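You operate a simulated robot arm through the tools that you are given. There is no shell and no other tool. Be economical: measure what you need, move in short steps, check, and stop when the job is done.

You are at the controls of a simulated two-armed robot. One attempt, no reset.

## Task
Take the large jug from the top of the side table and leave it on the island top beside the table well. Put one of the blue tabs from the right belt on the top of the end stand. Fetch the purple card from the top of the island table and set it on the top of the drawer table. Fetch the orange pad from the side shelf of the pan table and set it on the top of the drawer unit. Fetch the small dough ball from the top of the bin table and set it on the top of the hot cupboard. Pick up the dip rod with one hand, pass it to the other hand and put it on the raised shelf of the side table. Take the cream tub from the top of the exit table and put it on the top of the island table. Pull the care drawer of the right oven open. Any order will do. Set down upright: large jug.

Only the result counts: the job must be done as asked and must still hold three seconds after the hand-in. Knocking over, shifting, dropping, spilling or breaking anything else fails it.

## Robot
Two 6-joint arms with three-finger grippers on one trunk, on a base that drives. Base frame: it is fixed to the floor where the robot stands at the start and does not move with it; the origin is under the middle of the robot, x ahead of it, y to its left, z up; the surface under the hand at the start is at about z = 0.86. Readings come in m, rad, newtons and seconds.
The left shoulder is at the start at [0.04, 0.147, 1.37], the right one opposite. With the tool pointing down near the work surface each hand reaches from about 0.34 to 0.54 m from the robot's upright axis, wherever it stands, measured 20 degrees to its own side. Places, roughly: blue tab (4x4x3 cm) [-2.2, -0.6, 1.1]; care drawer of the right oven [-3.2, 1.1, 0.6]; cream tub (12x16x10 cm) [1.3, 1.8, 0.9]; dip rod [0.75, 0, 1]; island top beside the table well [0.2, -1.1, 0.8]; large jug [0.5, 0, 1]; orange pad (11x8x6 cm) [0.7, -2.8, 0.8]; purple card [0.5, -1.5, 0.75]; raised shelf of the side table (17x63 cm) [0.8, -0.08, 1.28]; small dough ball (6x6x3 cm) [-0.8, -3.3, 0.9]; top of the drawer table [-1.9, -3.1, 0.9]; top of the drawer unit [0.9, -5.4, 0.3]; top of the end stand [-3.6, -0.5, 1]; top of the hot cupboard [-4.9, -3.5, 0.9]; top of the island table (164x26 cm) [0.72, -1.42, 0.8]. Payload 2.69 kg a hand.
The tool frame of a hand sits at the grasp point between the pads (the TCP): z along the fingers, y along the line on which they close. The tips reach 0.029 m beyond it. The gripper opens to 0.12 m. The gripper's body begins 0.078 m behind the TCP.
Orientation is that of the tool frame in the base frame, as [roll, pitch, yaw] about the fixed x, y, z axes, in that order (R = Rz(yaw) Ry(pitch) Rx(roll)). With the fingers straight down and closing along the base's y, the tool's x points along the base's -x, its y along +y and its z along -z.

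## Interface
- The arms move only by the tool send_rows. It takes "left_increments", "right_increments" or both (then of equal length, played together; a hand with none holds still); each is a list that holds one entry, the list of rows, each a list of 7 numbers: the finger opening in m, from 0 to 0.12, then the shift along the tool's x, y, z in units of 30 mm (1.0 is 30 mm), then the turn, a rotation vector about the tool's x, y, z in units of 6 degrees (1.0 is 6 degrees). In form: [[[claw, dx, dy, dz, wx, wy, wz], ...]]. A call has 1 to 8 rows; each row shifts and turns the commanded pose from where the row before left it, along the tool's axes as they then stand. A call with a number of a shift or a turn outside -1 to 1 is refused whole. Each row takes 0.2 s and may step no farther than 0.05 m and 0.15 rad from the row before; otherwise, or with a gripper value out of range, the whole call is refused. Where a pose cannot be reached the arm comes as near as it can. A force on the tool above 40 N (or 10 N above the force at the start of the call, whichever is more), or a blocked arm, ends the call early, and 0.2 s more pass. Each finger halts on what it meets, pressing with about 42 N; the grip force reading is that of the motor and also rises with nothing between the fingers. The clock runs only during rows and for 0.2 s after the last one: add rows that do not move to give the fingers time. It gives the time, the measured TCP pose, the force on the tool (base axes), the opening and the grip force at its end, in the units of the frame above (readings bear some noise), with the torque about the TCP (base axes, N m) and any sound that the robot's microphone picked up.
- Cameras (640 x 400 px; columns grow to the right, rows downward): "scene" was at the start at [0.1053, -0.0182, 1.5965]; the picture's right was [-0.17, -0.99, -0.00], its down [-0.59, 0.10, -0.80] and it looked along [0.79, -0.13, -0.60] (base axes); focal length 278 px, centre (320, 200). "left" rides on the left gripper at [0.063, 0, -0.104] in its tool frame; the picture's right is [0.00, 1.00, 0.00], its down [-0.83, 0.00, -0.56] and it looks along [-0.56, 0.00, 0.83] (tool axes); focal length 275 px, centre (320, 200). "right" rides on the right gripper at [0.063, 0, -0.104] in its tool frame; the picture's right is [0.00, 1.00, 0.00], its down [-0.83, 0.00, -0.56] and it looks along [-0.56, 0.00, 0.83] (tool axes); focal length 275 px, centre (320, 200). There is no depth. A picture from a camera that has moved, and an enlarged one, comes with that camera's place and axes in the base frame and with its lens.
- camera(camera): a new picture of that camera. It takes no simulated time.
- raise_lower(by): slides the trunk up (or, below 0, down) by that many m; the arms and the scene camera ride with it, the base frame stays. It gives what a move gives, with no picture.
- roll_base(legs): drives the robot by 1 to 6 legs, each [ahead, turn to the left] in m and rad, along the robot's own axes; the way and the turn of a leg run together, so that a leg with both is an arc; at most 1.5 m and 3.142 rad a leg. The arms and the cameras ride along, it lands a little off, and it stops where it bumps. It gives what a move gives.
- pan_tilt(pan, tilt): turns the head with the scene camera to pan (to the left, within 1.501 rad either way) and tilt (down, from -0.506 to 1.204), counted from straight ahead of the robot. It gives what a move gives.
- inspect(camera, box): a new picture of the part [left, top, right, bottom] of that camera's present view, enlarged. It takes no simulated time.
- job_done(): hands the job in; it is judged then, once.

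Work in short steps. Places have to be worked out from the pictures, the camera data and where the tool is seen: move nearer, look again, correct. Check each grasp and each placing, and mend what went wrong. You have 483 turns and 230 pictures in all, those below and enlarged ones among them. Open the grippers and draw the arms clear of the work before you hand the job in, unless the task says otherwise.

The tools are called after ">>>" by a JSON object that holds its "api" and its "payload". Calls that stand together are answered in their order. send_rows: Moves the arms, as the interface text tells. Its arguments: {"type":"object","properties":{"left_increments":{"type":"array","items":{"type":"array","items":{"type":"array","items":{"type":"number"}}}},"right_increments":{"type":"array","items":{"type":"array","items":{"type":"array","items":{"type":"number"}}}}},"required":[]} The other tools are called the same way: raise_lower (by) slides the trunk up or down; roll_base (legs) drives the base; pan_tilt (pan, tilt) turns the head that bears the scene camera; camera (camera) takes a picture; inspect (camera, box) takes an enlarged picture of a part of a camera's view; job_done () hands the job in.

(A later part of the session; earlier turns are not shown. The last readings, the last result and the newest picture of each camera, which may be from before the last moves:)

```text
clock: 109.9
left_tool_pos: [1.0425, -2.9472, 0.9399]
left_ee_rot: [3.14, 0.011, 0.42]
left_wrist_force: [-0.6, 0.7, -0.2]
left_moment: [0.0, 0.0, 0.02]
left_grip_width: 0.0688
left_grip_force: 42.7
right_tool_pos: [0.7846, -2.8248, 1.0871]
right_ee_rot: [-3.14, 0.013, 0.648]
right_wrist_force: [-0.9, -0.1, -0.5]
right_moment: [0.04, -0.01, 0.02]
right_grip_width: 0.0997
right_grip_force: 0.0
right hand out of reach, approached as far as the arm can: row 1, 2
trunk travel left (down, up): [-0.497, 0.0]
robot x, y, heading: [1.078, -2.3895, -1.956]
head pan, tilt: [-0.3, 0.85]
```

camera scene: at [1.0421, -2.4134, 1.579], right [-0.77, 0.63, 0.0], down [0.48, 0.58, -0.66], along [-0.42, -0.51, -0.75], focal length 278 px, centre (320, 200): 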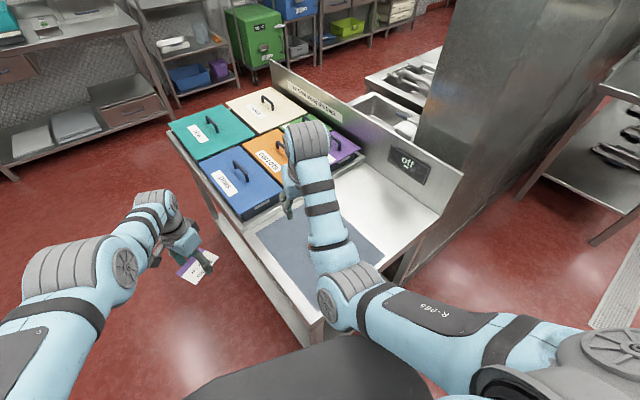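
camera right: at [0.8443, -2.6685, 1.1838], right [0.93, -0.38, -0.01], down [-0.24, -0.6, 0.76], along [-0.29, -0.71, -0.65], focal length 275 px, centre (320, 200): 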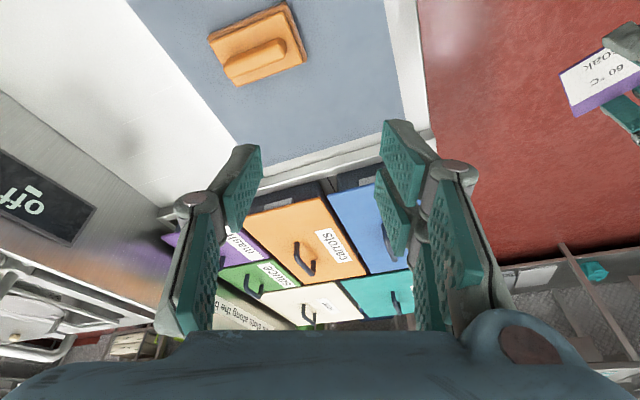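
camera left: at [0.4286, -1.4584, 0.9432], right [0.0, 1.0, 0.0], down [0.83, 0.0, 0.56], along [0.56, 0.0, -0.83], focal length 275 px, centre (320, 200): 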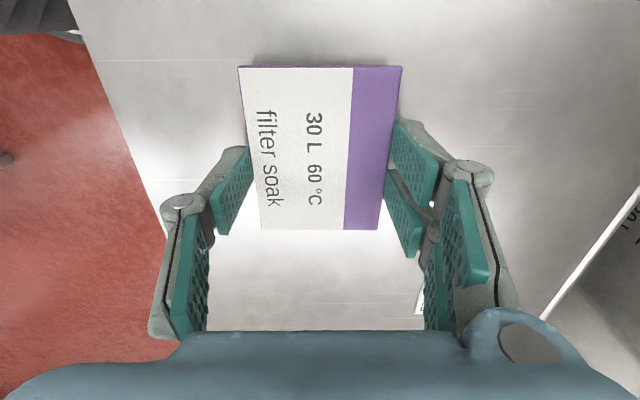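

>>> {"api": "send_rows", "payload": {"right_increments": [[[0.1, 0, 0, 0.5, 0, 0, 1], [0.1, 0, 0, 0.5, 0, 0, 1], [0.1, 0, 0, 0.5, 0, 0, 1], [0.1, 0, 0, 0, 0, 0, 1], [0.1, 0, 0, 0, 0, 0, 1], [0.1, 0, 0, 0, 0, 0, 1], [0.1, 0, 0, 0, 0, 0, 0.15]]]}}

>>> {"api": "send_rows", "payload": {"right_increments": [[[0.1, -0.7, -0.6, 0.3, 0, 0, 0], [0.1, -0.7, -0.6, 0.3, 0, 0, 0], [0.1, -0.7, -0.6, 0.3, 0, 0, 0], [0.1, 0, 0, 0, 0, 0, 0]]]}}

>>> {"api": "camera", "payload": {"camera": "right"}}

```text
clock: 111.5
left_tool_pos: [1.0441, -2.9463, 0.9407]
left_ee_rot: [3.138, 0.013, 0.419]
left_wrist_force: [0.4, 0.2, 0.3]
left_moment: [-0.01, 0.02, 0.0]
left_grip_width: 0.0688
left_grip_force: 42.7
right_tool_pos: [0.784, -2.823, 1.0437]
right_ee_rot: [3.135, 0.014, 0.006]
right_wrist_force: [0.3, -0.3, -0.3]
right_moment: [-0.01, 0.06, 0.02]
right_grip_width: 0.0999
right_grip_force: 0.1
trunk travel left (down, up): [-0.497, 0.0]
robot x, y, heading: [1.0787, -2.3872, -1.957]
head pan, tilt: [-0.3, 0.85]
```

```text
clock: 112.5
left_tool_pos: [1.0438, -2.9469, 0.9403]
left_ee_rot: [3.137, 0.012, 0.42]
left_wrist_force: [0.2, -0.6, -0.6]
left_moment: [-0.01, 0.03, 0.03]
left_grip_width: 0.0687
left_grip_force: 42.1
right_tool_pos: [0.7212, -2.7671, 1.018]
right_ee_rot: [3.135, 0.015, 0.006]
right_wrist_force: [-0.3, 0.8, 0.3]
right_moment: [-0.01, 0.03, 0.03]
right_grip_width: 0.1
right_grip_force: 0.0
trunk travel left (down, up): [-0.497, 0.0]
robot x, y, heading: [1.0757, -2.387, -1.959]
head pan, tilt: [-0.3, 0.85]
```

```text
172 pictures are left
camera right: at [0.7847, -2.7658, 1.1209], right [0.01, -1.0, 0.01], down [-0.82, -0.01, 0.57], along [-0.57, -0.01, -0.82], focal length 275 px, centre (320, 200)
```

right: 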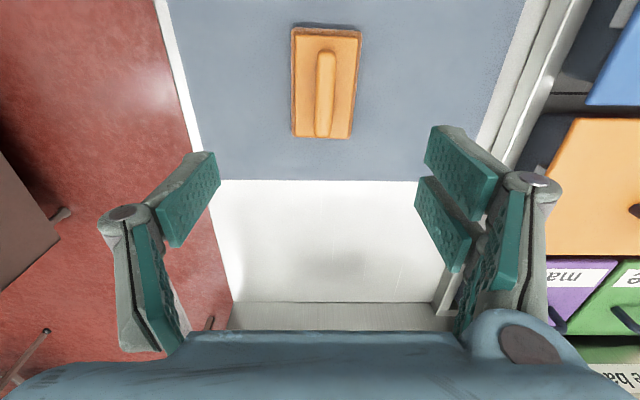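

Well aligned (ridge col 325). Descend to z≈0.85, shifting y by −4 mm.

>>> {"api": "send_rows", "payload": {"right_increments": [[[0.1, 0, 0.12, 0.9, 0, 0.15, 0], [0.1, 0, 0, 0.9, 0, 0, 0], [0.1, 0, 0, 0.9, 0, 0, 0], [0.1, 0, 0, 0.9, 0, 0, 0], [0.1, 0, 0, 0.9, 0, 0, 0], [0.1, 0, 0, 0.9, 0, 0, 0], [0.1, 0, 0, 0, 0, 0, 0]]]}}

>>> {"api": "camera", "payload": {"camera": "right"}}

```text
clock: 114.1
left_tool_pos: [1.0434, -2.9465, 0.9406]
left_ee_rot: [3.137, 0.011, 0.42]
left_wrist_force: [-0.9, -0.7, -0.6]
left_moment: [0.02, -0.01, 0.03]
left_grip_width: 0.0687
left_grip_force: 42.1
right_tool_pos: [0.7218, -2.7677, 0.8576]
right_ee_rot: [3.135, -0.002, 0.004]
right_wrist_force: [0.6, -0.2, -0.2]
right_moment: [0.01, -0.01, -0.03]
right_grip_width: 0.1003
right_grip_force: 0.2
right hand out of reach, approached as far as the arm can: row 6
trunk travel left (down, up): [-0.497, 0.0]
robot x, y, heading: [1.0793, -2.3865, -1.957]
head pan, tilt: [-0.3, 0.85]
```

```text
171 pictures are left
camera right: at [0.7829, -2.7659, 0.9618], right [0.01, -1.0, 0.01], down [-0.83, -0.01, 0.55], along [-0.55, -0.01, -0.83], focal length 275 px, centre (320, 200)
```

right: 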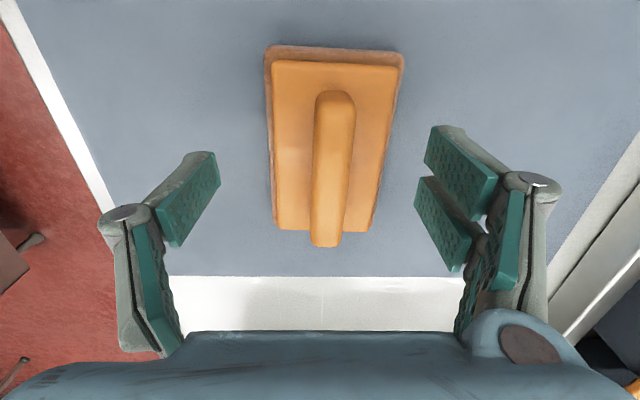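

At reach limit; lower the trunk 4 cm and look again.

>>> {"api": "raise_lower", "payload": {"by": -0.04}}

>>> {"api": "camera", "payload": {"camera": "right"}}

```text
clock: 114.9
left_tool_pos: [1.0431, -2.9464, 0.9017]
left_ee_rot: [3.137, 0.012, 0.418]
left_wrist_force: [0.2, 0.2, -0.2]
left_moment: [0.0, 0.02, 0.01]
left_grip_width: 0.0688
left_grip_force: 41.7
right_tool_pos: [0.7208, -2.7682, 0.8188]
right_ee_rot: [3.137, -0.001, 0.006]
right_wrist_force: [0.5, -0.1, 0.5]
right_moment: [0.03, -0.03, 0.0]
right_grip_width: 0.1001
right_grip_force: 0.0
trunk travel left (down, up): [-0.457, 0.04]
robot x, y, heading: [1.0784, -2.3871, -1.954]
head pan, tilt: [-0.3, 0.85]
```

```text
170 pictures are left
camera right: at [0.7831, -2.7657, 0.9227], right [0.01, -1.0, 0.01], down [-0.83, -0.01, 0.55], along [-0.55, -0.01, -0.83], focal length 275 px, centre (320, 200)
```

right: 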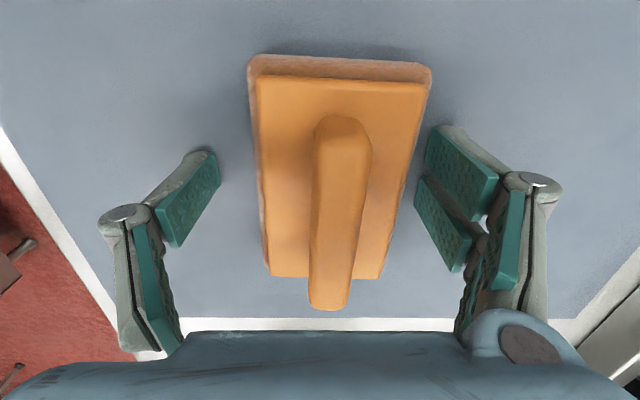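

Pad is between the fingers. Shift 7 mm toward −y and close.

>>> {"api": "send_rows", "payload": {"right_increments": [[[0.1, 0, 0.25, 0.2, 0, 0, 0], [0.06, 0, 0, 0, 0, 0, 0], [0.0, 0, 0, 0, 0, 0, 0], [0.0, 0, 0, 0, 0, 0, 0], [0.0, 0, 0, 0, 0, 0, 0]]]}}

>>> {"api": "camera", "payload": {"camera": "right"}}

```text
clock: 115.7
left_tool_pos: [1.0458, -2.9365, 0.9063]
left_ee_rot: [3.14, 0.014, 0.417]
left_wrist_force: [1.5, 0.1, -0.8]
left_moment: [-0.01, 0.06, 0.0]
left_grip_width: 0.0685
left_grip_force: 41.7
right_tool_pos: [0.7213, -2.759, 0.8248]
right_ee_rot: [3.138, 0.009, 0.003]
right_wrist_force: [-3.6, 35.4, 68.6]
right_moment: [2.64, -0.7, 0.35]
right_grip_width: 0.0724
right_grip_force: 38.2
right hand out of reach, approached as far as the arm can: row 1
trunk travel left (down, up): [-0.457, 0.04]
robot x, y, heading: [1.0787, -2.3842, -1.964]
head pan, tilt: [-0.3, 0.85]
stopped in row 3 (right hand): the force on the tool passed its limit at 48 N (the readings are from after the stop); the commanded pose is now the measured one
```

```text
169 pictures are left
camera right: at [0.7851, -2.7569, 0.9285], right [0.01, -1.0, 0.0], down [-0.83, -0.01, 0.56], along [-0.56, -0.01, -0.83], focal length 275 px, centre (320, 200)
```

right: 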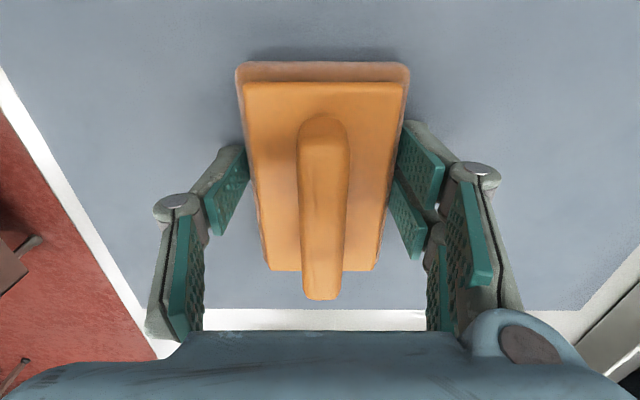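

Gripped (0.072) but pressing on the surface; lift.

>>> {"api": "send_rows", "payload": {"right_increments": [[[0.0, 0, 0, -0.6, 0, 0, 0], [0.0, 0, 0, -0.3, 0, 0, 0], [0.0, 0, 0, 0, 0, 0, 0]]]}}

>>> {"api": "camera", "payload": {"camera": "right"}}

```text
clock: 116.5
left_tool_pos: [1.0443, -2.9423, 0.9012]
left_ee_rot: [-3.14, 0.006, 0.418]
left_wrist_force: [-0.4, 0.4, -0.4]
left_moment: [-0.02, -0.01, 0.01]
left_grip_width: 0.0686
left_grip_force: 41.9
right_tool_pos: [0.7224, -2.7643, 0.847]
right_ee_rot: [3.138, 0.0, 0.006]
right_wrist_force: [0.0, -0.4, -0.9]
right_moment: [-0.02, 0.03, 0.01]
right_grip_width: 0.069
right_grip_force: 41.8
trunk travel left (down, up): [-0.457, 0.04]
robot x, y, heading: [1.0779, -2.3882, -1.959]
head pan, tilt: [-0.3, 0.85]
```

```text
168 pictures are left
camera right: at [0.7847, -2.7631, 0.9509], right [0.01, -1.0, 0.0], down [-0.83, -0.01, 0.56], along [-0.56, -0.01, -0.83], focal length 275 px, centre (320, 200)
```

right: 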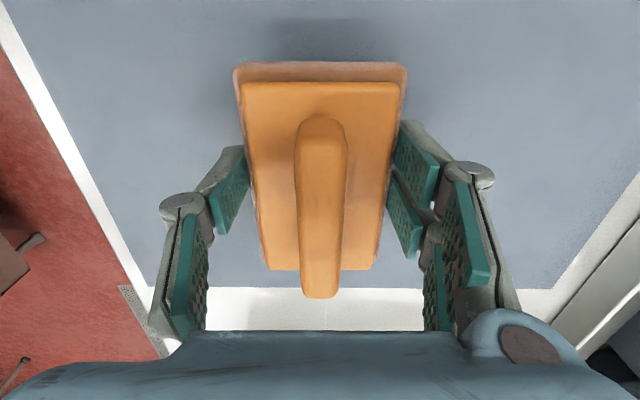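

Pad held. Raise the hand and trunk, then look south for the drawer unit.

>>> {"api": "raise_lower", "payload": {"by": 0.04}}

>>> {"api": "send_rows", "payload": {"right_increments": [[[0.0, 0, 0, -0.9, 0, 0, 0], [0.0, 0, 0, -0.9, 0, 0, 0], [0.0, 0, 0, -0.9, 0, 0, 0], [0.0, 0, 0, -0.9, 0, 0, 0], [0.0, 0, 0, 0, 0, 0, 0]]]}}

>>> {"api": "pan_tilt", "payload": {"pan": 0.35, "tilt": 0.3}}

>>> {"api": "camera", "payload": {"camera": "scene"}}

```text
clock: 117.3
left_tool_pos: [1.0436, -2.9442, 0.9383]
left_ee_rot: [-3.137, 0.004, 0.415]
left_wrist_force: [0.0, -0.1, -0.1]
left_moment: [-0.02, 0.0, 0.0]
left_grip_width: 0.0687
left_grip_force: 42.2
right_tool_pos: [0.7206, -2.7676, 0.8856]
right_ee_rot: [3.142, 0.001, 0.003]
right_wrist_force: [-0.3, -0.4, -1.5]
right_moment: [0.01, -0.04, 0.01]
right_grip_width: 0.0692
right_grip_force: 41.9
trunk travel left (down, up): [-0.497, 0.0]
robot x, y, heading: [1.0798, -2.3879, -1.959]
head pan, tilt: [-0.3, 0.85]
```

```text
clock: 118.5
left_tool_pos: [1.043, -2.9446, 0.9369]
left_ee_rot: [-3.138, 0.004, 0.416]
left_wrist_force: [-0.2, -0.4, -0.5]
left_moment: [0.02, -0.02, 0.02]
left_grip_width: 0.0687
left_grip_force: 42.4
right_tool_pos: [0.7211, -2.7666, 0.9936]
right_ee_rot: [3.139, 0.0, 0.005]
right_wrist_force: [-0.1, 0.3, -1.3]
right_moment: [0.0, 0.02, 0.0]
right_grip_width: 0.0691
right_grip_force: 42.4
trunk travel left (down, up): [-0.497, 0.0]
robot x, y, heading: [1.0797, -2.387, -1.961]
head pan, tilt: [-0.3, 0.85]
```

```text
clock: 119.5
left_tool_pos: [1.0424, -2.9446, 0.9382]
left_ee_rot: [-3.137, 0.006, 0.416]
left_wrist_force: [0.4, 0.2, -0.4]
left_moment: [0.01, -0.02, -0.03]
left_grip_width: 0.0684
left_grip_force: 41.7
right_tool_pos: [0.7207, -2.7678, 0.9939]
right_ee_rot: [3.141, 0.001, 0.006]
right_wrist_force: [0.1, 0.5, -1.1]
right_moment: [-0.02, -0.01, 0.0]
right_grip_width: 0.0692
right_grip_force: 42.6
trunk travel left (down, up): [-0.497, 0.0]
robot x, y, heading: [1.0769, -2.3863, -1.957]
head pan, tilt: [0.351, 0.3]
```

```text
167 pictures are left
camera scene: at [1.0648, -2.5027, 1.6273], right [-1.0, 0.04, 0.0], down [0.01, 0.3, -0.95], along [-0.04, -0.95, -0.3], focal length 278 px, centre (320, 200)
```

scene: 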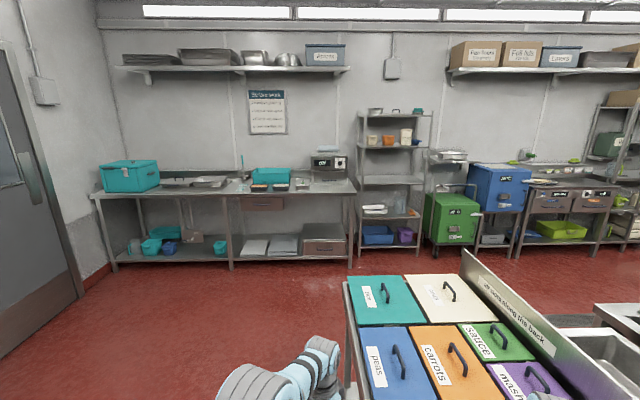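

The drawer unit is the box on the lower shelf below the far table. Zoom.

>>> {"api": "inspect", "payload": {"camera": "scene", "box": [220, 150, 380, 280]}}

```text
3.08 times, centred on (300, 215) of scene
camera zoom: at [1.0648, -2.5027, 1.6273], right [-1.0, 0.04, 0.0], down [0.01, 0.3, -0.95], along [-0.04, -0.95, -0.3], focal length 854 px, centre (382, 154)
```

zoom: 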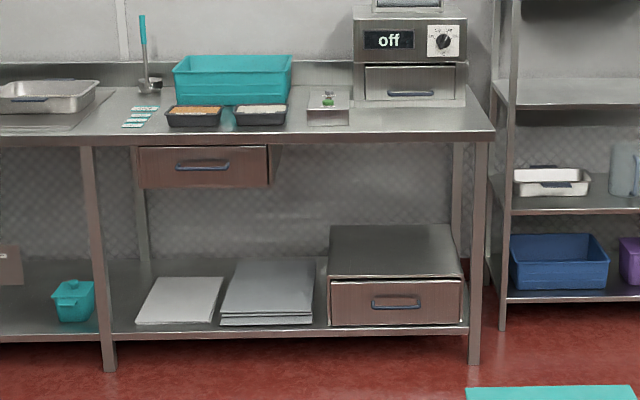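

The drawer unit's top is under a table (front edge y≈-5.13), so I need the pad held with the tool pitched forward. I'll set it back down here and regrip it with a tilted tool.

>>> {"api": "raise_lower", "payload": {"by": -0.06}}

>>> {"api": "send_rows", "payload": {"right_increments": [[[0.0, 0, 0, 0.9, 0, 0, 0], [0.0, 0, 0, 0.9, 0, 0, 0], [0.0, 0, 0, 0.9, 0, 0, 0], [0.0, 0, 0, 0.4, 0, 0, 0], [0.0, 0, 0, 0.1, 0, 0, 0], [0.0, 0, 0, 0, 0, 0, 0]]]}}

```text
clock: 120.5
left_tool_pos: [1.043, -2.9443, 0.8787]
left_ee_rot: [-3.138, 0.006, 0.418]
left_wrist_force: [0.7, 0.2, 0.8]
left_moment: [-0.03, 0.03, 0.01]
left_grip_width: 0.0689
left_grip_force: 42.0
right_tool_pos: [0.7202, -2.7681, 0.9338]
right_ee_rot: [3.138, 0.0, 0.005]
right_wrist_force: [0.2, -0.5, -0.1]
right_moment: [-0.03, 0.02, 0.03]
right_grip_width: 0.069
right_grip_force: 42.1
trunk travel left (down, up): [-0.437, 0.06]
robot x, y, heading: [1.0773, -2.3872, -1.959]
head pan, tilt: [0.351, 0.3]
```

```text
clock: 122.0
left_tool_pos: [1.0436, -2.9459, 0.8785]
left_ee_rot: [-3.137, 0.005, 0.417]
left_wrist_force: [0.4, -0.5, 0.0]
left_moment: [0.07, 0.01, 0.0]
left_grip_width: 0.0688
left_grip_force: 41.9
right_tool_pos: [0.7213, -2.7693, 0.8371]
right_ee_rot: [3.14, -0.001, 0.005]
right_wrist_force: [0.6, 0.8, -0.8]
right_moment: [0.0, 0.01, -0.02]
right_grip_width: 0.0692
right_grip_force: 42.2
trunk travel left (down, up): [-0.437, 0.06]
robot x, y, heading: [1.0798, -2.3861, -1.959]
head pan, tilt: [0.351, 0.3]
```

>>> {"api": "send_rows", "payload": {"right_increments": [[[0.0, 0, 0, 0.1, 0, 0, 0], [0.0, 0, 0, 0.07, 0, 0, 0], [0.0, 0, 0, 0, 0, 0, 0]]]}}

```text
clock: 122.8
left_tool_pos: [1.0429, -2.9442, 0.8789]
left_ee_rot: [-3.138, 0.006, 0.417]
left_wrist_force: [0.3, 0.3, -0.3]
left_moment: [0.0, -0.01, 0.02]
left_grip_width: 0.0686
left_grip_force: 41.5
right_tool_pos: [0.7199, -2.7676, 0.8319]
right_ee_rot: [3.141, 0.001, 0.005]
right_wrist_force: [-0.4, -0.2, -0.7]
right_moment: [0.02, 0.0, 0.02]
right_grip_width: 0.0693
right_grip_force: 41.8
trunk travel left (down, up): [-0.437, 0.06]
robot x, y, heading: [1.0749, -2.3857, -1.957]
head pan, tilt: [0.351, 0.3]
```

>>> {"api": "send_rows", "payload": {"right_increments": [[[0.0, 0, 0, 0.07, 0, 0, 0], [0.0, 0, 0, 0.07, 0, 0, 0], [0.0, 0, 0, 0, 0, 0, 0]]]}}

```text
clock: 123.5
left_tool_pos: [1.0438, -2.9443, 0.8787]
left_ee_rot: [-3.136, 0.006, 0.418]
left_wrist_force: [-0.2, -0.5, 0.6]
left_moment: [0.01, 0.01, -0.01]
left_grip_width: 0.0686
left_grip_force: 42.0
right_tool_pos: [0.7205, -2.7673, 0.8271]
right_ee_rot: [-3.141, 0.0, 0.005]
right_wrist_force: [-0.2, 0.2, -0.1]
right_moment: [-0.01, -0.01, 0.0]
right_grip_width: 0.0689
right_grip_force: 42.0
trunk travel left (down, up): [-0.437, 0.06]
robot x, y, heading: [1.0797, -2.3853, -1.958]
head pan, tilt: [0.351, 0.3]
```

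>>> {"api": "send_rows", "payload": {"right_increments": [[[0.0, 0, 0, 0.07, 0, 0, 0], [0.0, 0, 0, 0.07, 0, 0, 0], [0.0, 0, 0, 0, 0, 0, 0]]]}}

```text
clock: 124.3
left_tool_pos: [1.0446, -2.9433, 0.879]
left_ee_rot: [-3.138, 0.006, 0.419]
left_wrist_force: [-0.4, -0.3, 0.1]
left_moment: [0.0, 0.03, 0.04]
left_grip_width: 0.0688
left_grip_force: 41.8
right_tool_pos: [0.7212, -2.7676, 0.8259]
right_ee_rot: [3.136, 0.003, 0.005]
right_wrist_force: [-1.6, 0.4, 14.8]
right_moment: [-0.03, 0.96, -0.04]
right_grip_width: 0.0691
right_grip_force: 41.9
trunk travel left (down, up): [-0.437, 0.06]
robot x, y, heading: [1.0792, -2.3889, -1.963]
head pan, tilt: [0.351, 0.3]
```

Contact. Open, lift 3 cm, and pitch the tool by 50° (fingers pointing west-down).

>>> {"api": "send_rows", "payload": {"right_increments": [[[0.1, 0, 0, 0, 0, 0, 0], [0.1, 0, 0, 0, 0, 0, 0], [0.1, 0, 0, -0.5, 0, 0, 0], [0.1, 0, 0, -0.5, 0, -1, 0], [0.1, 0, 0, 0, 0, -1, 0], [0.1, 0, 0, 0, 0, -1, 0], [0.1, 0, 0, 0, 0, -1, 0], [0.1, 0, 0, 0, 0, -1, 0]]]}}

>>> {"api": "camera", "payload": {"camera": "right"}}

```text
clock: 126.2
left_tool_pos: [1.0437, -2.9451, 0.8796]
left_ee_rot: [-3.139, 0.004, 0.418]
left_wrist_force: [-1.3, -0.1, -1.2]
left_moment: [-0.01, 0.03, -0.01]
left_grip_width: 0.0687
left_grip_force: 41.8
right_tool_pos: [0.7193, -2.7668, 0.8562]
right_ee_rot: [3.14, 0.526, 0.006]
right_wrist_force: [-0.2, 0.6, 0.3]
right_moment: [0.01, 0.0, -0.02]
right_grip_width: 0.1
right_grip_force: 0.0
trunk travel left (down, up): [-0.437, 0.06]
robot x, y, heading: [1.0791, -2.3882, -1.957]
head pan, tilt: [0.351, 0.3]
```

```text
165 pictures are left
camera right: at [0.826, -2.7656, 0.9126], right [0.01, -1.0, 0.0], down [-0.44, -0.01, 0.9], along [-0.9, -0.01, -0.44], focal length 275 px, centre (320, 200)
```

right: 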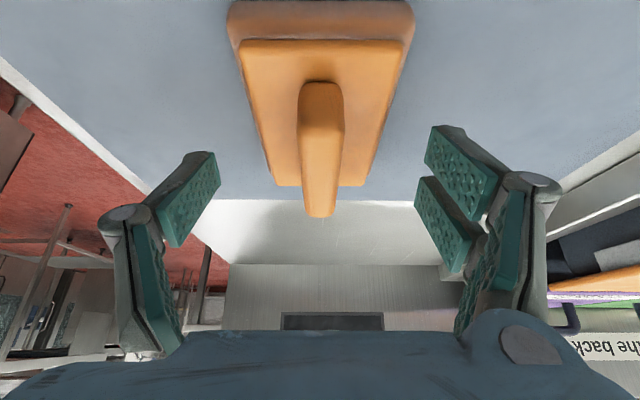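

Pad between fingers; pitch 18° more and descend.

>>> {"api": "send_rows", "payload": {"right_increments": [[[0.1, 0, 0, 0, 0, -1, 0], [0.1, 0, 0, 0, 0, -1, 0], [0.1, 0, 0, 0, 0, -1, 0], [0.1, 0.35, 0, 0.3, 0, 0, 0], [0.1, 0.35, 0, 0.3, 0, 0, 0], [0.1, 0, 0, 0, 0, 0, 0]]]}}

>>> {"api": "camera", "payload": {"camera": "right"}}

```text
clock: 127.5
left_tool_pos: [1.0437, -2.9434, 0.8797]
left_ee_rot: [-3.137, 0.005, 0.418]
left_wrist_force: [-0.2, 0.6, -0.5]
left_moment: [0.01, 0.0, 0.01]
left_grip_width: 0.0687
left_grip_force: 41.9
right_tool_pos: [0.7213, -2.7672, 0.835]
right_ee_rot: [3.136, 0.834, 0.004]
right_wrist_force: [-0.6, -0.4, 0.6]
right_moment: [0.01, -0.01, 0.02]
right_grip_width: 0.1001
right_grip_force: 0.0
right hand out of reach, approached as far as the arm can: row 5
trunk travel left (down, up): [-0.437, 0.06]
robot x, y, heading: [1.0772, -2.3913, -1.963]
head pan, tilt: [0.351, 0.3]
```

```text
164 pictures are left
camera right: at [0.8404, -2.7648, 0.8569], right [0.01, -1.0, 0.0], down [-0.15, 0.0, 0.99], along [-0.99, -0.01, -0.15], focal length 275 px, centre (320, 200)
```

right: 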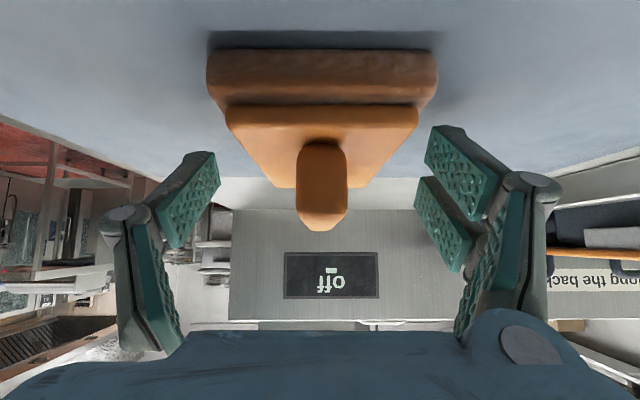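

Tips are beside the pad, ~1 cm above the shelf. Close.

>>> {"api": "send_rows", "payload": {"right_increments": [[[0.07, 0, 0, 0, 0, 0, 0], [0.0, 0, 0, 0, 0, 0, 0], [0.0, 0, 0, 0, 0, 0, 0], [0.0, 0, 0, 0, 0, 0, 0]]]}}

>>> {"api": "send_rows", "payload": {"right_increments": [[[0.0, -0.35, 0, -0.3, 0, 0, 0], [0.0, -0.35, 0, -0.3, 0, 0, 0], [0.0, -0.35, 0, -0.3, 0, 0, 0], [0.0, 0, 0, 0, 0, 0, 0]]]}}

>>> {"api": "camera", "payload": {"camera": "right"}}

```text
clock: 128.6
left_tool_pos: [1.0439, -2.9444, 0.8798]
left_ee_rot: [-3.14, 0.005, 0.417]
left_wrist_force: [-0.2, -0.7, 0.0]
left_moment: [-0.01, 0.0, 0.01]
left_grip_width: 0.069
left_grip_force: 41.6
right_tool_pos: [0.7221, -2.768, 0.8344]
right_ee_rot: [3.138, 0.837, 0.005]
right_wrist_force: [1.6, -0.4, 2.5]
right_moment: [-0.1, -0.11, -0.02]
right_grip_width: 0.0688
right_grip_force: 42.2
trunk travel left (down, up): [-0.437, 0.06]
robot x, y, heading: [1.0769, -2.3831, -1.96]
head pan, tilt: [0.351, 0.3]
```

```text
clock: 129.8
left_tool_pos: [1.0427, -2.9441, 0.8786]
left_ee_rot: [-3.138, 0.006, 0.416]
left_wrist_force: [-0.5, 0.0, 0.2]
left_moment: [-0.03, -0.04, -0.02]
left_grip_width: 0.0687
left_grip_force: 42.0
right_tool_pos: [0.6654, -2.7562, 0.8883]
right_ee_rot: [-3.139, 0.918, -0.039]
right_wrist_force: [0.9, 0.3, -0.4]
right_moment: [0.01, 0.02, -0.03]
right_grip_width: 0.069
right_grip_force: 42.3
trunk travel left (down, up): [-0.437, 0.06]
robot x, y, heading: [1.0777, -2.3871, -1.958]
head pan, tilt: [0.351, 0.3]
stopped in row 4 (right hand): the arm was blocked; the commanded pose is now the measured one
```

```text
163 pictures are left
camera right: at [0.7852, -2.7609, 0.9015], right [-0.04, -1.0, 0.0], down [-0.06, 0.0, 1.0], along [-1.0, 0.04, -0.06], focal length 275 px, centre (320, 200)
```

right: 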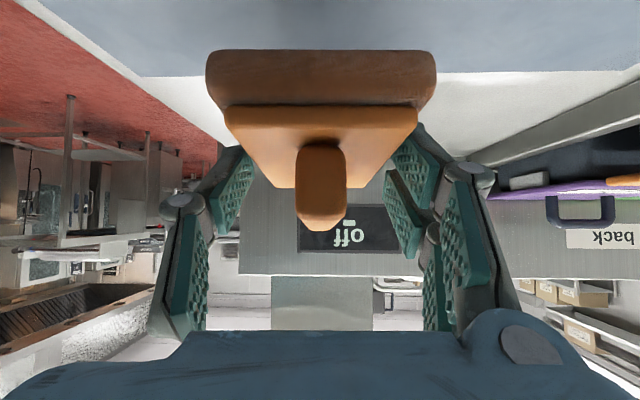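

Pad is lifted but the arm got blocked near its body. Raise the trunk and look.

>>> {"api": "raise_lower", "payload": {"by": 0.06}}

>>> {"api": "pan_tilt", "payload": {"pan": -0.5, "tilt": 0.95}}

>>> {"api": "camera", "payload": {"camera": "scene"}}

```text
clock: 130.8
left_tool_pos: [1.0436, -2.9436, 0.9376]
left_ee_rot: [-3.137, 0.005, 0.418]
left_wrist_force: [0.0, -0.5, -0.3]
left_moment: [-0.01, -0.02, 0.01]
left_grip_width: 0.0689
left_grip_force: 42.1
right_tool_pos: [0.6653, -2.7556, 0.9466]
right_ee_rot: [-3.137, 0.917, -0.035]
right_wrist_force: [-0.1, 0.9, -0.7]
right_moment: [0.0, 0.03, -0.04]
right_grip_width: 0.069
right_grip_force: 42.2
trunk travel left (down, up): [-0.497, 0.0]
robot x, y, heading: [1.076, -2.3884, -1.958]
head pan, tilt: [0.351, 0.3]
```

```text
clock: 131.9
left_tool_pos: [1.0436, -2.9442, 0.9389]
left_ee_rot: [-3.138, 0.005, 0.417]
left_wrist_force: [0.3, 0.2, 0.3]
left_moment: [0.04, 0.02, 0.0]
left_grip_width: 0.0685
left_grip_force: 41.8
right_tool_pos: [0.6657, -2.7554, 0.9475]
right_ee_rot: [-3.134, 0.918, -0.037]
right_wrist_force: [-0.2, 0.2, -0.2]
right_moment: [-0.02, 0.01, 0.01]
right_grip_width: 0.0689
right_grip_force: 42.0
trunk travel left (down, up): [-0.497, 0.0]
robot x, y, heading: [1.0762, -2.3856, -1.961]
head pan, tilt: [-0.499, 0.949]
```

```text
162 pictures are left
camera scene: at [1.0121, -2.4553, 1.5715], right [-0.63, 0.78, 0.0], down [0.63, 0.51, -0.58], along [-0.45, -0.37, -0.81], focal length 278 px, centre (320, 200)
```

scene: 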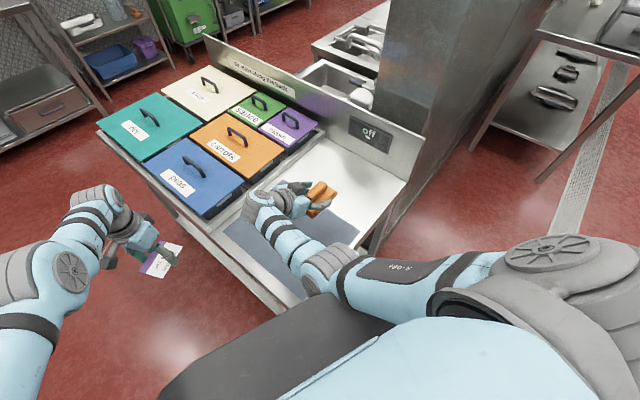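

Raise the right hand 8 cm more so it clears the pan lids when turning.

>>> {"api": "send_rows", "payload": {"right_increments": [[[0.0, -0.55, 0, -0.42, 0, 0, 0], [0.0, -0.55, 0, -0.42, 0, 0, 0], [0.0, -0.55, 0, -0.42, 0, 0, 0], [0.0, -0.55, 0, -0.42, 0, 0, 0], [0.0, 0, 0, 0, 0, 0, 0]]]}}

```text
clock: 133.3
left_tool_pos: [1.043, -2.9444, 0.9385]
left_ee_rot: [-3.138, 0.006, 0.417]
left_wrist_force: [0.0, 0.4, -0.9]
left_moment: [0.05, 0.0, -0.02]
left_grip_width: 0.0691
left_grip_force: 41.9
right_tool_pos: [0.6331, -2.7492, 1.0413]
right_ee_rot: [-3.138, 0.977, -0.07]
right_wrist_force: [0.1, -0.4, -2.0]
right_moment: [-0.01, -0.02, -0.03]
right_grip_width: 0.069
right_grip_force: 42.5
trunk travel left (down, up): [-0.497, 0.0]
robot x, y, heading: [1.0821, -2.3863, -1.961]
head pan, tilt: [-0.499, 0.949]
stopped in row 5 (right hand): the arm was blocked; the commanded pose is now the measured one
```

Now yaw the tool about vertical toward the robot's forward direction (in two calls).

>>> {"api": "send_rows", "payload": {"right_increments": [[[0.0, 0, 0, 0, -0.83, 0, -0.56], [0.0, 0, 0, 0, -0.83, 0, -0.56], [0.0, 0, 0, 0, -0.83, 0, -0.56], [0.0, 0, 0, 0, -0.83, 0, -0.56], [0.0, 0, 0, 0, -0.83, 0, -0.56], [0.0, 0, 0, 0, -0.83, 0, -0.56]]]}}

>>> {"api": "send_rows", "payload": {"right_increments": [[[0.0, 0, 0, 0, -0.83, 0, -0.56], [0.0, 0, 0, 0, -0.83, 0, -0.56], [0.0, 0, 0, 0, -0.83, 0, -0.56], [0.0, 0, 0, 0, -0.83, 0, -0.56], [0.0, 0, 0, 0, -0.83, 0, -0.56], [0.0, 0, 0, 0, -0.83, 0, -0.56]]]}}

```text
clock: 134.7
left_tool_pos: [1.0443, -2.9441, 0.9378]
left_ee_rot: [-3.136, 0.003, 0.417]
left_wrist_force: [0.6, -0.5, 0.0]
left_moment: [0.02, 0.01, -0.03]
left_grip_width: 0.0688
left_grip_force: 42.2
right_tool_pos: [0.6381, -2.7495, 1.0388]
right_ee_rot: [3.137, 0.969, 0.557]
right_wrist_force: [0.5, -0.2, -1.0]
right_moment: [-0.03, -0.02, 0.02]
right_grip_width: 0.0687
right_grip_force: 41.9
trunk travel left (down, up): [-0.497, 0.0]
robot x, y, heading: [1.0751, -2.3833, -1.954]
head pan, tilt: [-0.499, 0.949]
```

```text
clock: 136.1
left_tool_pos: [1.0429, -2.9446, 0.9376]
left_ee_rot: [-3.139, 0.004, 0.417]
left_wrist_force: [-1.0, -0.2, -1.0]
left_moment: [-0.03, -0.03, -0.01]
left_grip_width: 0.0687
left_grip_force: 41.7
right_tool_pos: [0.6353, -2.7484, 1.0398]
right_ee_rot: [3.129, 0.973, 1.18]
right_wrist_force: [-1.3, -0.1, -0.6]
right_moment: [-0.01, 0.02, 0.06]
right_grip_width: 0.0686
right_grip_force: 41.9
trunk travel left (down, up): [-0.497, 0.0]
robot x, y, heading: [1.0762, -2.3879, -1.96]
head pan, tilt: [-0.499, 0.949]
```

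Orientation is right. Back 6 cm, rotate left to heading ≈-0.8, then drive clear of the table corner.

>>> {"api": "roll_base", "payload": {"legs": [[-0.06, 0], [0, 1.15], [0.5, 0]]}}

```text
clock: 142.5
left_tool_pos: [1.9399, -2.9647, 0.9399]
left_ee_rot: [-3.141, 0.003, 1.556]
left_wrist_force: [-0.4, -0.5, -0.4]
left_moment: [0.01, -0.01, 0.02]
left_grip_width: 0.0686
left_grip_force: 42.5
right_tool_pos: [1.5925, -3.2526, 1.0409]
right_ee_rot: [3.132, 0.976, 2.319]
right_wrist_force: [0.8, 0.5, -1.1]
right_moment: [0.02, 0.01, 0.0]
right_grip_width: 0.0687
right_grip_force: 42.2
trunk travel left (down, up): [-0.497, 0.0]
robot x, y, heading: [1.4458, -2.7028, -0.821]
head pan, tilt: [-0.499, 0.949]
```

Turn to heading ≈-1.76 and drive 1.4 m toward the far table.

>>> {"api": "roll_base", "payload": {"legs": [[0, -0.92], [1.4, 0]]}}

>>> {"api": "pan_tilt", "payload": {"pan": 0.1, "tilt": 0.6}}

>>> {"api": "camera", "payload": {"camera": "scene"}}

```text
clock: 152.0
left_tool_pos: [1.2858, -4.6481, 0.9389]
left_ee_rot: [-3.138, 0.005, 0.636]
left_wrist_force: [0.5, -0.2, -0.4]
left_moment: [0.02, 0.0, 0.03]
left_grip_width: 0.0689
left_grip_force: 42.4
right_tool_pos: [0.8463, -4.5447, 1.0398]
right_ee_rot: [3.133, 0.973, 1.399]
right_wrist_force: [0.5, -0.2, -0.5]
right_moment: [-0.04, 0.0, 0.0]
right_grip_width: 0.0688
right_grip_force: 41.4
trunk travel left (down, up): [-0.497, 0.0]
robot x, y, heading: [1.199, -4.0931, -1.744]
head pan, tilt: [-0.499, 0.949]
```

```text
clock: 153.0
left_tool_pos: [1.2842, -4.6473, 0.9377]
left_ee_rot: [-3.138, 0.005, 0.634]
left_wrist_force: [0.3, 0.2, -0.3]
left_moment: [-0.01, 0.0, 0.0]
left_grip_width: 0.0688
left_grip_force: 42.6
right_tool_pos: [0.8445, -4.5458, 1.0402]
right_ee_rot: [3.133, 0.973, 1.397]
right_wrist_force: [0.0, 0.3, -0.7]
right_moment: [0.02, 0.04, -0.03]
right_grip_width: 0.0687
right_grip_force: 42.5
trunk travel left (down, up): [-0.497, 0.0]
robot x, y, heading: [1.1988, -4.0954, -1.739]
head pan, tilt: [0.099, 0.6]
```

```text
161 pictures are left
camera scene: at [1.1862, -4.2083, 1.5998], right [-1.0, 0.07, 0.0], down [0.04, 0.56, -0.82], along [-0.06, -0.82, -0.57], focal length 278 px, centre (320, 200)
```

scene: 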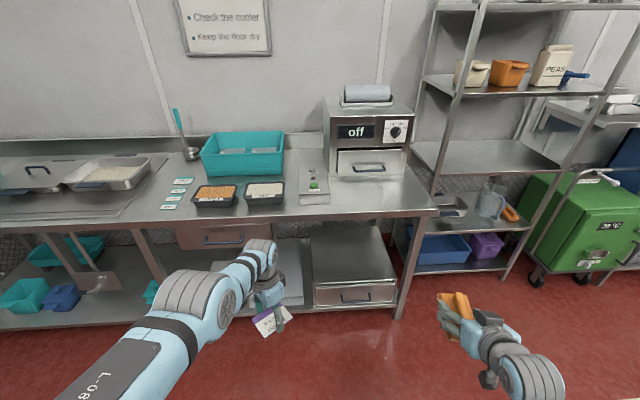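

I'll swing the left arm (with card) out to the left side so it won't foul the table when the trunk lowers.

>>> {"api": "send_rows", "payload": {"left_increments": [[[0.0, 0.95, 0.86, 0, 0, 0, -0.75], [0.0, 0.95, 0.86, 0, 0, 0, -0.75], [0.0, 0.95, 0.86, 0, 0, 0, -0.75], [0.0, 0.95, 0.86, 0, 0, 0, -0.75], [0.0, 0.95, 0.86, 0, 0, 0, -0.75], [0.0, 0.95, 0.86, 0, 0, 0, -0.75], [0.0, 0.95, 0.86, 0, 0, 0, -0.75], [0.0, 0.95, 0.86, 0, 0, 0, -0.75]]]}}

>>> {"api": "send_rows", "payload": {"left_increments": [[[0.0, 0.95, 0.86, 0, 0, 0, -0.75], [0.0, 0.95, 0.86, 0, 0, 0, -0.75], [0.0, 0.95, 0.86, 0, 0, 0, -0.75], [0.0, 0.95, 0.86, 0, 0, 0, -0.75], [0.0, 0.95, 0.86, 0, 0, 0, -0.75], [0.0, 0.95, 0.86, 0, 0, 0, -0.75], [0.0, 0.95, 0.86, 0, 0, 0, -0.75], [0.0, 0, 0, 0, 0, 0, 0]]]}}

```text
clock: 154.8
left_tool_pos: [1.586, -4.6167, 0.9248]
left_ee_rot: [-3.133, 0.003, 1.265]
left_wrist_force: [0.0, 1.1, -0.6]
left_moment: [-0.02, 0.03, 0.04]
left_grip_width: 0.0685
left_grip_force: 42.0
left hand out of reach, approached as far as the arm can: row 1, 3, 4, 5, 6, 8
right_tool_pos: [0.8465, -4.5449, 1.0397]
right_ee_rot: [3.135, 0.972, 1.4]
right_wrist_force: [-0.3, -0.3, -0.8]
right_moment: [0.01, -0.02, 0.02]
right_grip_width: 0.0687
right_grip_force: 41.8
trunk travel left (down, up): [-0.497, 0.0]
robot x, y, heading: [1.1941, -4.097, -1.745]
head pan, tilt: [0.099, 0.6]
```

```text
clock: 156.6
left_tool_pos: [1.7895, -4.447, 0.9162]
left_ee_rot: [-3.134, -0.004, 1.814]
left_wrist_force: [-0.1, -0.1, -0.3]
left_moment: [0.02, 0.01, -0.03]
left_grip_width: 0.0686
left_grip_force: 42.2
left hand out of reach, approached as far as the arm can: row 1, 2, 4, 6, 7
right_tool_pos: [0.8466, -4.5447, 1.0391]
right_ee_rot: [3.133, 0.972, 1.4]
right_wrist_force: [-0.2, -0.4, -0.9]
right_moment: [0.0, 0.03, 0.04]
right_grip_width: 0.0684
right_grip_force: 42.0
trunk travel left (down, up): [-0.497, 0.0]
robot x, y, heading: [1.1982, -4.0964, -1.742]
head pan, tilt: [0.099, 0.6]
```

Continue the swing a little further back.

>>> {"api": "send_rows", "payload": {"left_increments": [[[0.0, 0.95, 0.6, 0, 0, 0, -0.75], [0.0, 0.95, 0.6, 0, 0, 0, -0.75], [0.0, 0.95, 0.6, 0, 0, 0, -0.75], [0.0, 0.95, 0.6, 0, 0, 0, -0.75], [0.0, 0.95, 0.6, 0, 0, 0, -0.75], [0.0, 0, 0, 0, 0, 0, 0]]]}}

>>> {"api": "roll_base", "payload": {"legs": [[0.42, 0], [0, 0.171]]}}

```text
clock: 158.0
left_tool_pos: [1.8525, -4.2957, 0.8986]
left_ee_rot: [-3.136, -0.004, 2.209]
left_wrist_force: [0.4, -0.5, -0.3]
left_moment: [-0.01, -0.02, -0.01]
left_grip_width: 0.0685
left_grip_force: 41.9
left hand out of reach, approached as far as the arm can: row 1, 2, 3, 4, 5
right_tool_pos: [0.8452, -4.5456, 1.0383]
right_ee_rot: [3.133, 0.973, 1.399]
right_wrist_force: [0.3, -0.7, -0.6]
right_moment: [0.03, 0.01, -0.02]
right_grip_width: 0.0686
right_grip_force: 42.1
trunk travel left (down, up): [-0.497, 0.0]
robot x, y, heading: [1.1968, -4.0944, -1.745]
head pan, tilt: [0.099, 0.6]
```

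```text
clock: 161.3
left_tool_pos: [1.8048, -4.5933, 0.8968]
left_ee_rot: [-3.136, -0.004, 2.386]
left_wrist_force: [0.7, 0.8, 0.2]
left_moment: [-0.02, 0.03, -0.02]
left_grip_width: 0.069
left_grip_force: 42.5
right_tool_pos: [0.8578, -5.0178, 1.0393]
right_ee_rot: [3.13, 0.973, 1.576]
right_wrist_force: [-0.6, 0.0, -0.2]
right_moment: [0.03, 0.02, 0.01]
right_grip_width: 0.0687
right_grip_force: 41.9
trunk travel left (down, up): [-0.497, 0.0]
robot x, y, heading: [1.127, -4.5133, -1.568]
head pan, tilt: [0.099, 0.6]
```

Back up 7 cm for clearance, then lower the trunk fully.

>>> {"api": "roll_base", "payload": {"legs": [[-0.08, 0]]}}

>>> {"api": "raise_lower", "payload": {"by": -0.49}}

>>> {"api": "camera", "payload": {"camera": "right"}}

>>> {"api": "camera", "payload": {"camera": "scene"}}

```text
clock: 162.3
left_tool_pos: [1.8055, -4.5203, 0.8964]
left_ee_rot: [-3.14, -0.012, 2.384]
left_wrist_force: [0.0, -1.3, -0.5]
left_moment: [0.08, -0.01, -0.02]
left_grip_width: 0.0684
left_grip_force: 42.3
right_tool_pos: [0.8591, -4.9452, 1.0353]
right_ee_rot: [3.134, 0.962, 1.577]
right_wrist_force: [0.5, -1.0, -0.7]
right_moment: [-0.01, 0.05, 0.0]
right_grip_width: 0.0689
right_grip_force: 41.8
trunk travel left (down, up): [-0.497, 0.0]
robot x, y, heading: [1.1238, -4.4327, -1.565]
head pan, tilt: [0.099, 0.6]
```

```text
refused: -0.49 is not a number from -0.4 to 0.4
```

```text
160 pictures are left
camera right: at [0.8563, -4.8228, 1.0423], right [1.0, 0.01, 0.0], down [0.0, -0.02, 1.0], along [0.01, -1.0, -0.02], focal length 275 px, centre (320, 200)
```

right: 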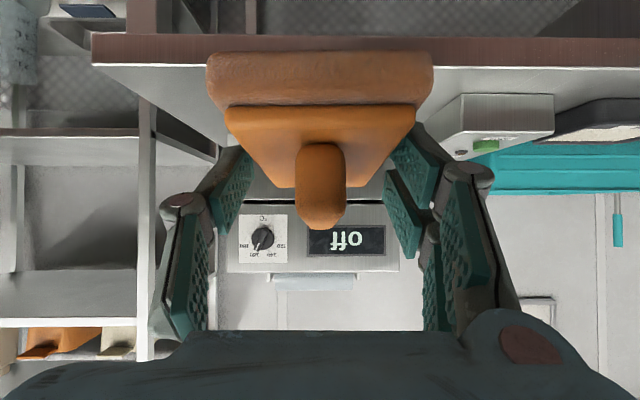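

```text
159 pictures are left
camera scene: at [1.1351, -4.5574, 1.5989], right [-0.99, -0.11, 0.0], down [-0.06, 0.57, -0.82], along [0.09, -0.82, -0.57], focal length 278 px, centre (320, 200)
```

scene: 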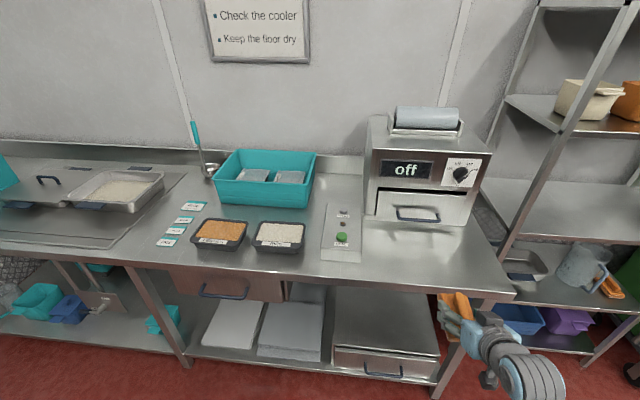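

Lower the trunk in two steps.

>>> {"api": "raise_lower", "payload": {"by": -0.4}}

>>> {"api": "raise_lower", "payload": {"by": -0.09}}

>>> {"api": "camera", "payload": {"camera": "right"}}

>>> {"api": "camera", "payload": {"camera": "scene"}}

```text
clock: 166.2
left_tool_pos: [1.8036, -4.5151, 0.4987]
left_ee_rot: [-3.135, -0.002, 2.384]
left_wrist_force: [-0.3, 0.6, 0.0]
left_moment: [-0.02, -0.01, 0.02]
left_grip_width: 0.0685
left_grip_force: 41.9
right_tool_pos: [0.8589, -4.9377, 0.6388]
right_ee_rot: [3.134, 0.973, 1.576]
right_wrist_force: [-0.3, 0.7, -0.6]
right_moment: [0.01, -0.04, -0.02]
right_grip_width: 0.0688
right_grip_force: 41.6
trunk travel left (down, up): [-0.097, 0.4]
robot x, y, heading: [1.1261, -4.4339, -1.566]
head pan, tilt: [0.099, 0.6]
```

```text
clock: 167.4
left_tool_pos: [1.8048, -4.5137, 0.4094]
left_ee_rot: [-3.134, -0.002, 2.385]
left_wrist_force: [-0.4, 0.2, -0.3]
left_moment: [0.02, -0.05, 0.01]
left_grip_width: 0.0688
left_grip_force: 41.8
right_tool_pos: [0.8587, -4.9373, 0.5499]
right_ee_rot: [3.134, 0.971, 1.577]
right_wrist_force: [-0.3, -0.9, -1.1]
right_moment: [0.02, -0.01, 0.02]
right_grip_width: 0.0688
right_grip_force: 42.4
trunk travel left (down, up): [-0.007, 0.49]
robot x, y, heading: [1.1229, -4.4358, -1.561]
head pan, tilt: [0.099, 0.6]
```

```text
158 pictures are left
camera right: at [0.8561, -4.8149, 0.5567], right [1.0, 0.01, 0.0], down [0.0, -0.01, 1.0], along [0.01, -1.0, -0.01], focal length 275 px, centre (320, 200)
```

right: 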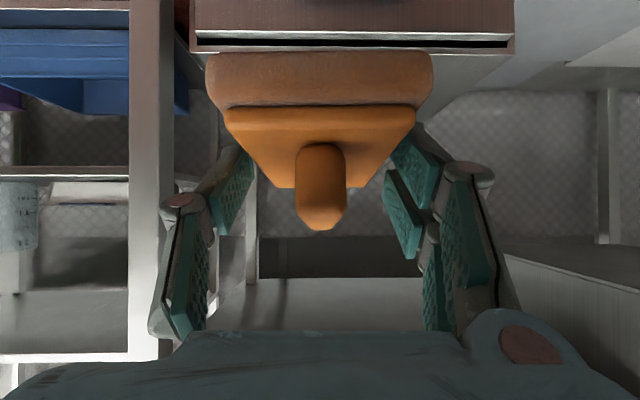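

```text
157 pictures are left
camera scene: at [1.1347, -4.5447, 1.111], right [-0.99, -0.11, 0.0], down [-0.06, 0.56, -0.82], along [0.09, -0.82, -0.57], focal length 278 px, centre (320, 200)
```

scene: 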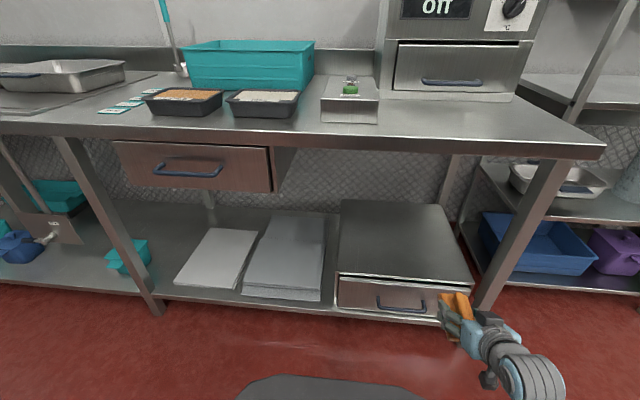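

Unit top z≈0.33, spanning x 0.66–1.15. Re-level the pad (pitch back 7.5°) and lower the hand to z≈0.43.

>>> {"api": "send_rows", "payload": {"right_increments": [[[0.0, 0, 0, 0, 0, 0.65, 0], [0.0, 0, 0, 0, 0, 0.63, 0], [0.0, 0.7, 0, 0.63, 0, 0, 0], [0.0, 0.7, 0, 0.63, 0, 0, 0], [0.0, 0.7, 0, 0.63, 0, 0, 0], [0.0, 0.7, 0, 0.63, 0, 0, 0], [0.0, 0, 0, 0, 0, 0, 0]]]}}

```text
clock: 169.0
left_tool_pos: [1.8042, -4.5146, 0.4089]
left_ee_rot: [-3.135, -0.004, 2.385]
left_wrist_force: [0.4, -0.1, -0.3]
left_moment: [0.03, 0.0, 0.01]
left_grip_width: 0.0689
left_grip_force: 42.2
right_tool_pos: [0.8588, -4.9386, 0.4363]
right_ee_rot: [3.134, 0.839, 1.578]
right_wrist_force: [-0.4, 0.4, -0.7]
right_moment: [-0.01, 0.06, -0.05]
right_grip_width: 0.0688
right_grip_force: 41.4
trunk travel left (down, up): [-0.007, 0.49]
robot x, y, heading: [1.1299, -4.4349, -1.562]
head pan, tilt: [0.099, 0.6]
```

Drive in 0.25 m and check.

>>> {"api": "roll_base", "payload": {"legs": [[0.25, 0]]}}

>>> {"api": "camera", "payload": {"camera": "right"}}

>>> {"api": "camera", "payload": {"camera": "scene"}}

```text
clock: 170.8
left_tool_pos: [1.8069, -4.7634, 0.4092]
left_ee_rot: [-3.137, -0.005, 2.386]
left_wrist_force: [0.2, -0.4, -0.2]
left_moment: [0.03, -0.01, -0.03]
left_grip_width: 0.0687
left_grip_force: 42.3
right_tool_pos: [0.8644, -5.189, 0.4355]
right_ee_rot: [3.136, 0.837, 1.58]
right_wrist_force: [0.9, 0.1, -1.6]
right_moment: [0.0, 0.0, -0.04]
right_grip_width: 0.0689
right_grip_force: 42.0
trunk travel left (down, up): [-0.007, 0.49]
robot x, y, heading: [1.1264, -4.6857, -1.556]
head pan, tilt: [0.099, 0.6]
```

```text
156 pictures are left
camera right: at [0.8602, -5.0687, 0.4584], right [1.0, 0.02, 0.0], down [0.0, -0.14, 0.99], along [0.02, -0.99, -0.14], focal length 275 px, centre (320, 200)
```

right: 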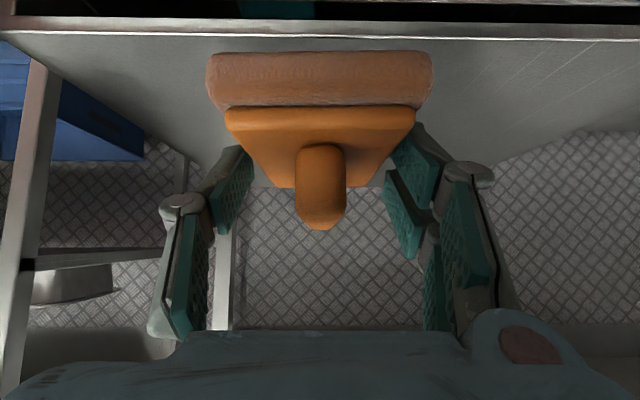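

```text
155 pictures are left
camera scene: at [1.1372, -4.7955, 1.1109], right [-0.99, -0.11, 0.0], down [-0.06, 0.56, -0.82], along [0.09, -0.82, -0.57], focal length 278 px, centre (320, 200)
```

scene: 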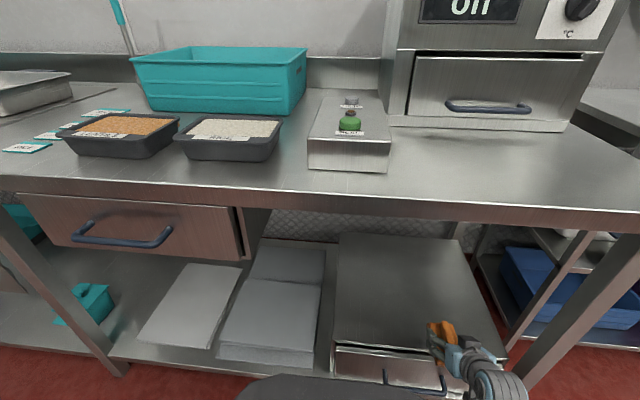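

Clear. Drive in another 0.13 m.

>>> {"api": "roll_base", "payload": {"legs": [[0.13, 0]]}}

>>> {"api": "camera", "payload": {"camera": "right"}}

```text
clock: 172.1
left_tool_pos: [1.8084, -4.8929, 0.4092]
left_ee_rot: [-3.136, -0.006, 2.387]
left_wrist_force: [0.7, -0.2, 0.3]
left_moment: [0.01, 0.04, -0.01]
left_grip_width: 0.0687
left_grip_force: 42.4
right_tool_pos: [0.8632, -5.3187, 0.4368]
right_ee_rot: [3.134, 0.837, 1.579]
right_wrist_force: [0.1, 0.4, -0.3]
right_moment: [0.0, 0.04, -0.03]
right_grip_width: 0.0689
right_grip_force: 42.6
trunk travel left (down, up): [-0.007, 0.49]
robot x, y, heading: [1.1324, -4.8132, -1.56]
head pan, tilt: [0.099, 0.6]
```

```text
154 pictures are left
camera right: at [0.8609, -5.1979, 0.4583], right [1.0, 0.02, 0.0], down [0.0, -0.14, 0.99], along [0.02, -0.99, -0.14], focal length 275 px, centre (320, 200)
```

right: 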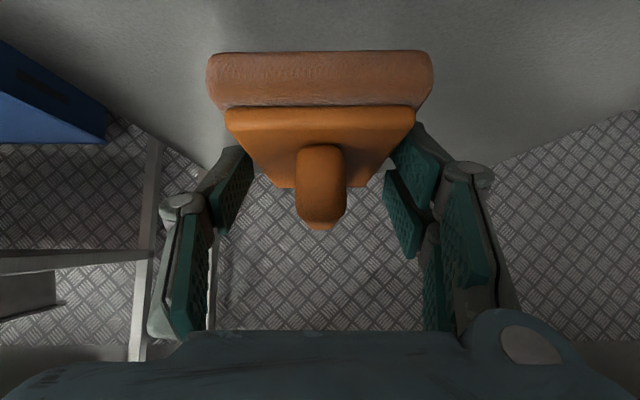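

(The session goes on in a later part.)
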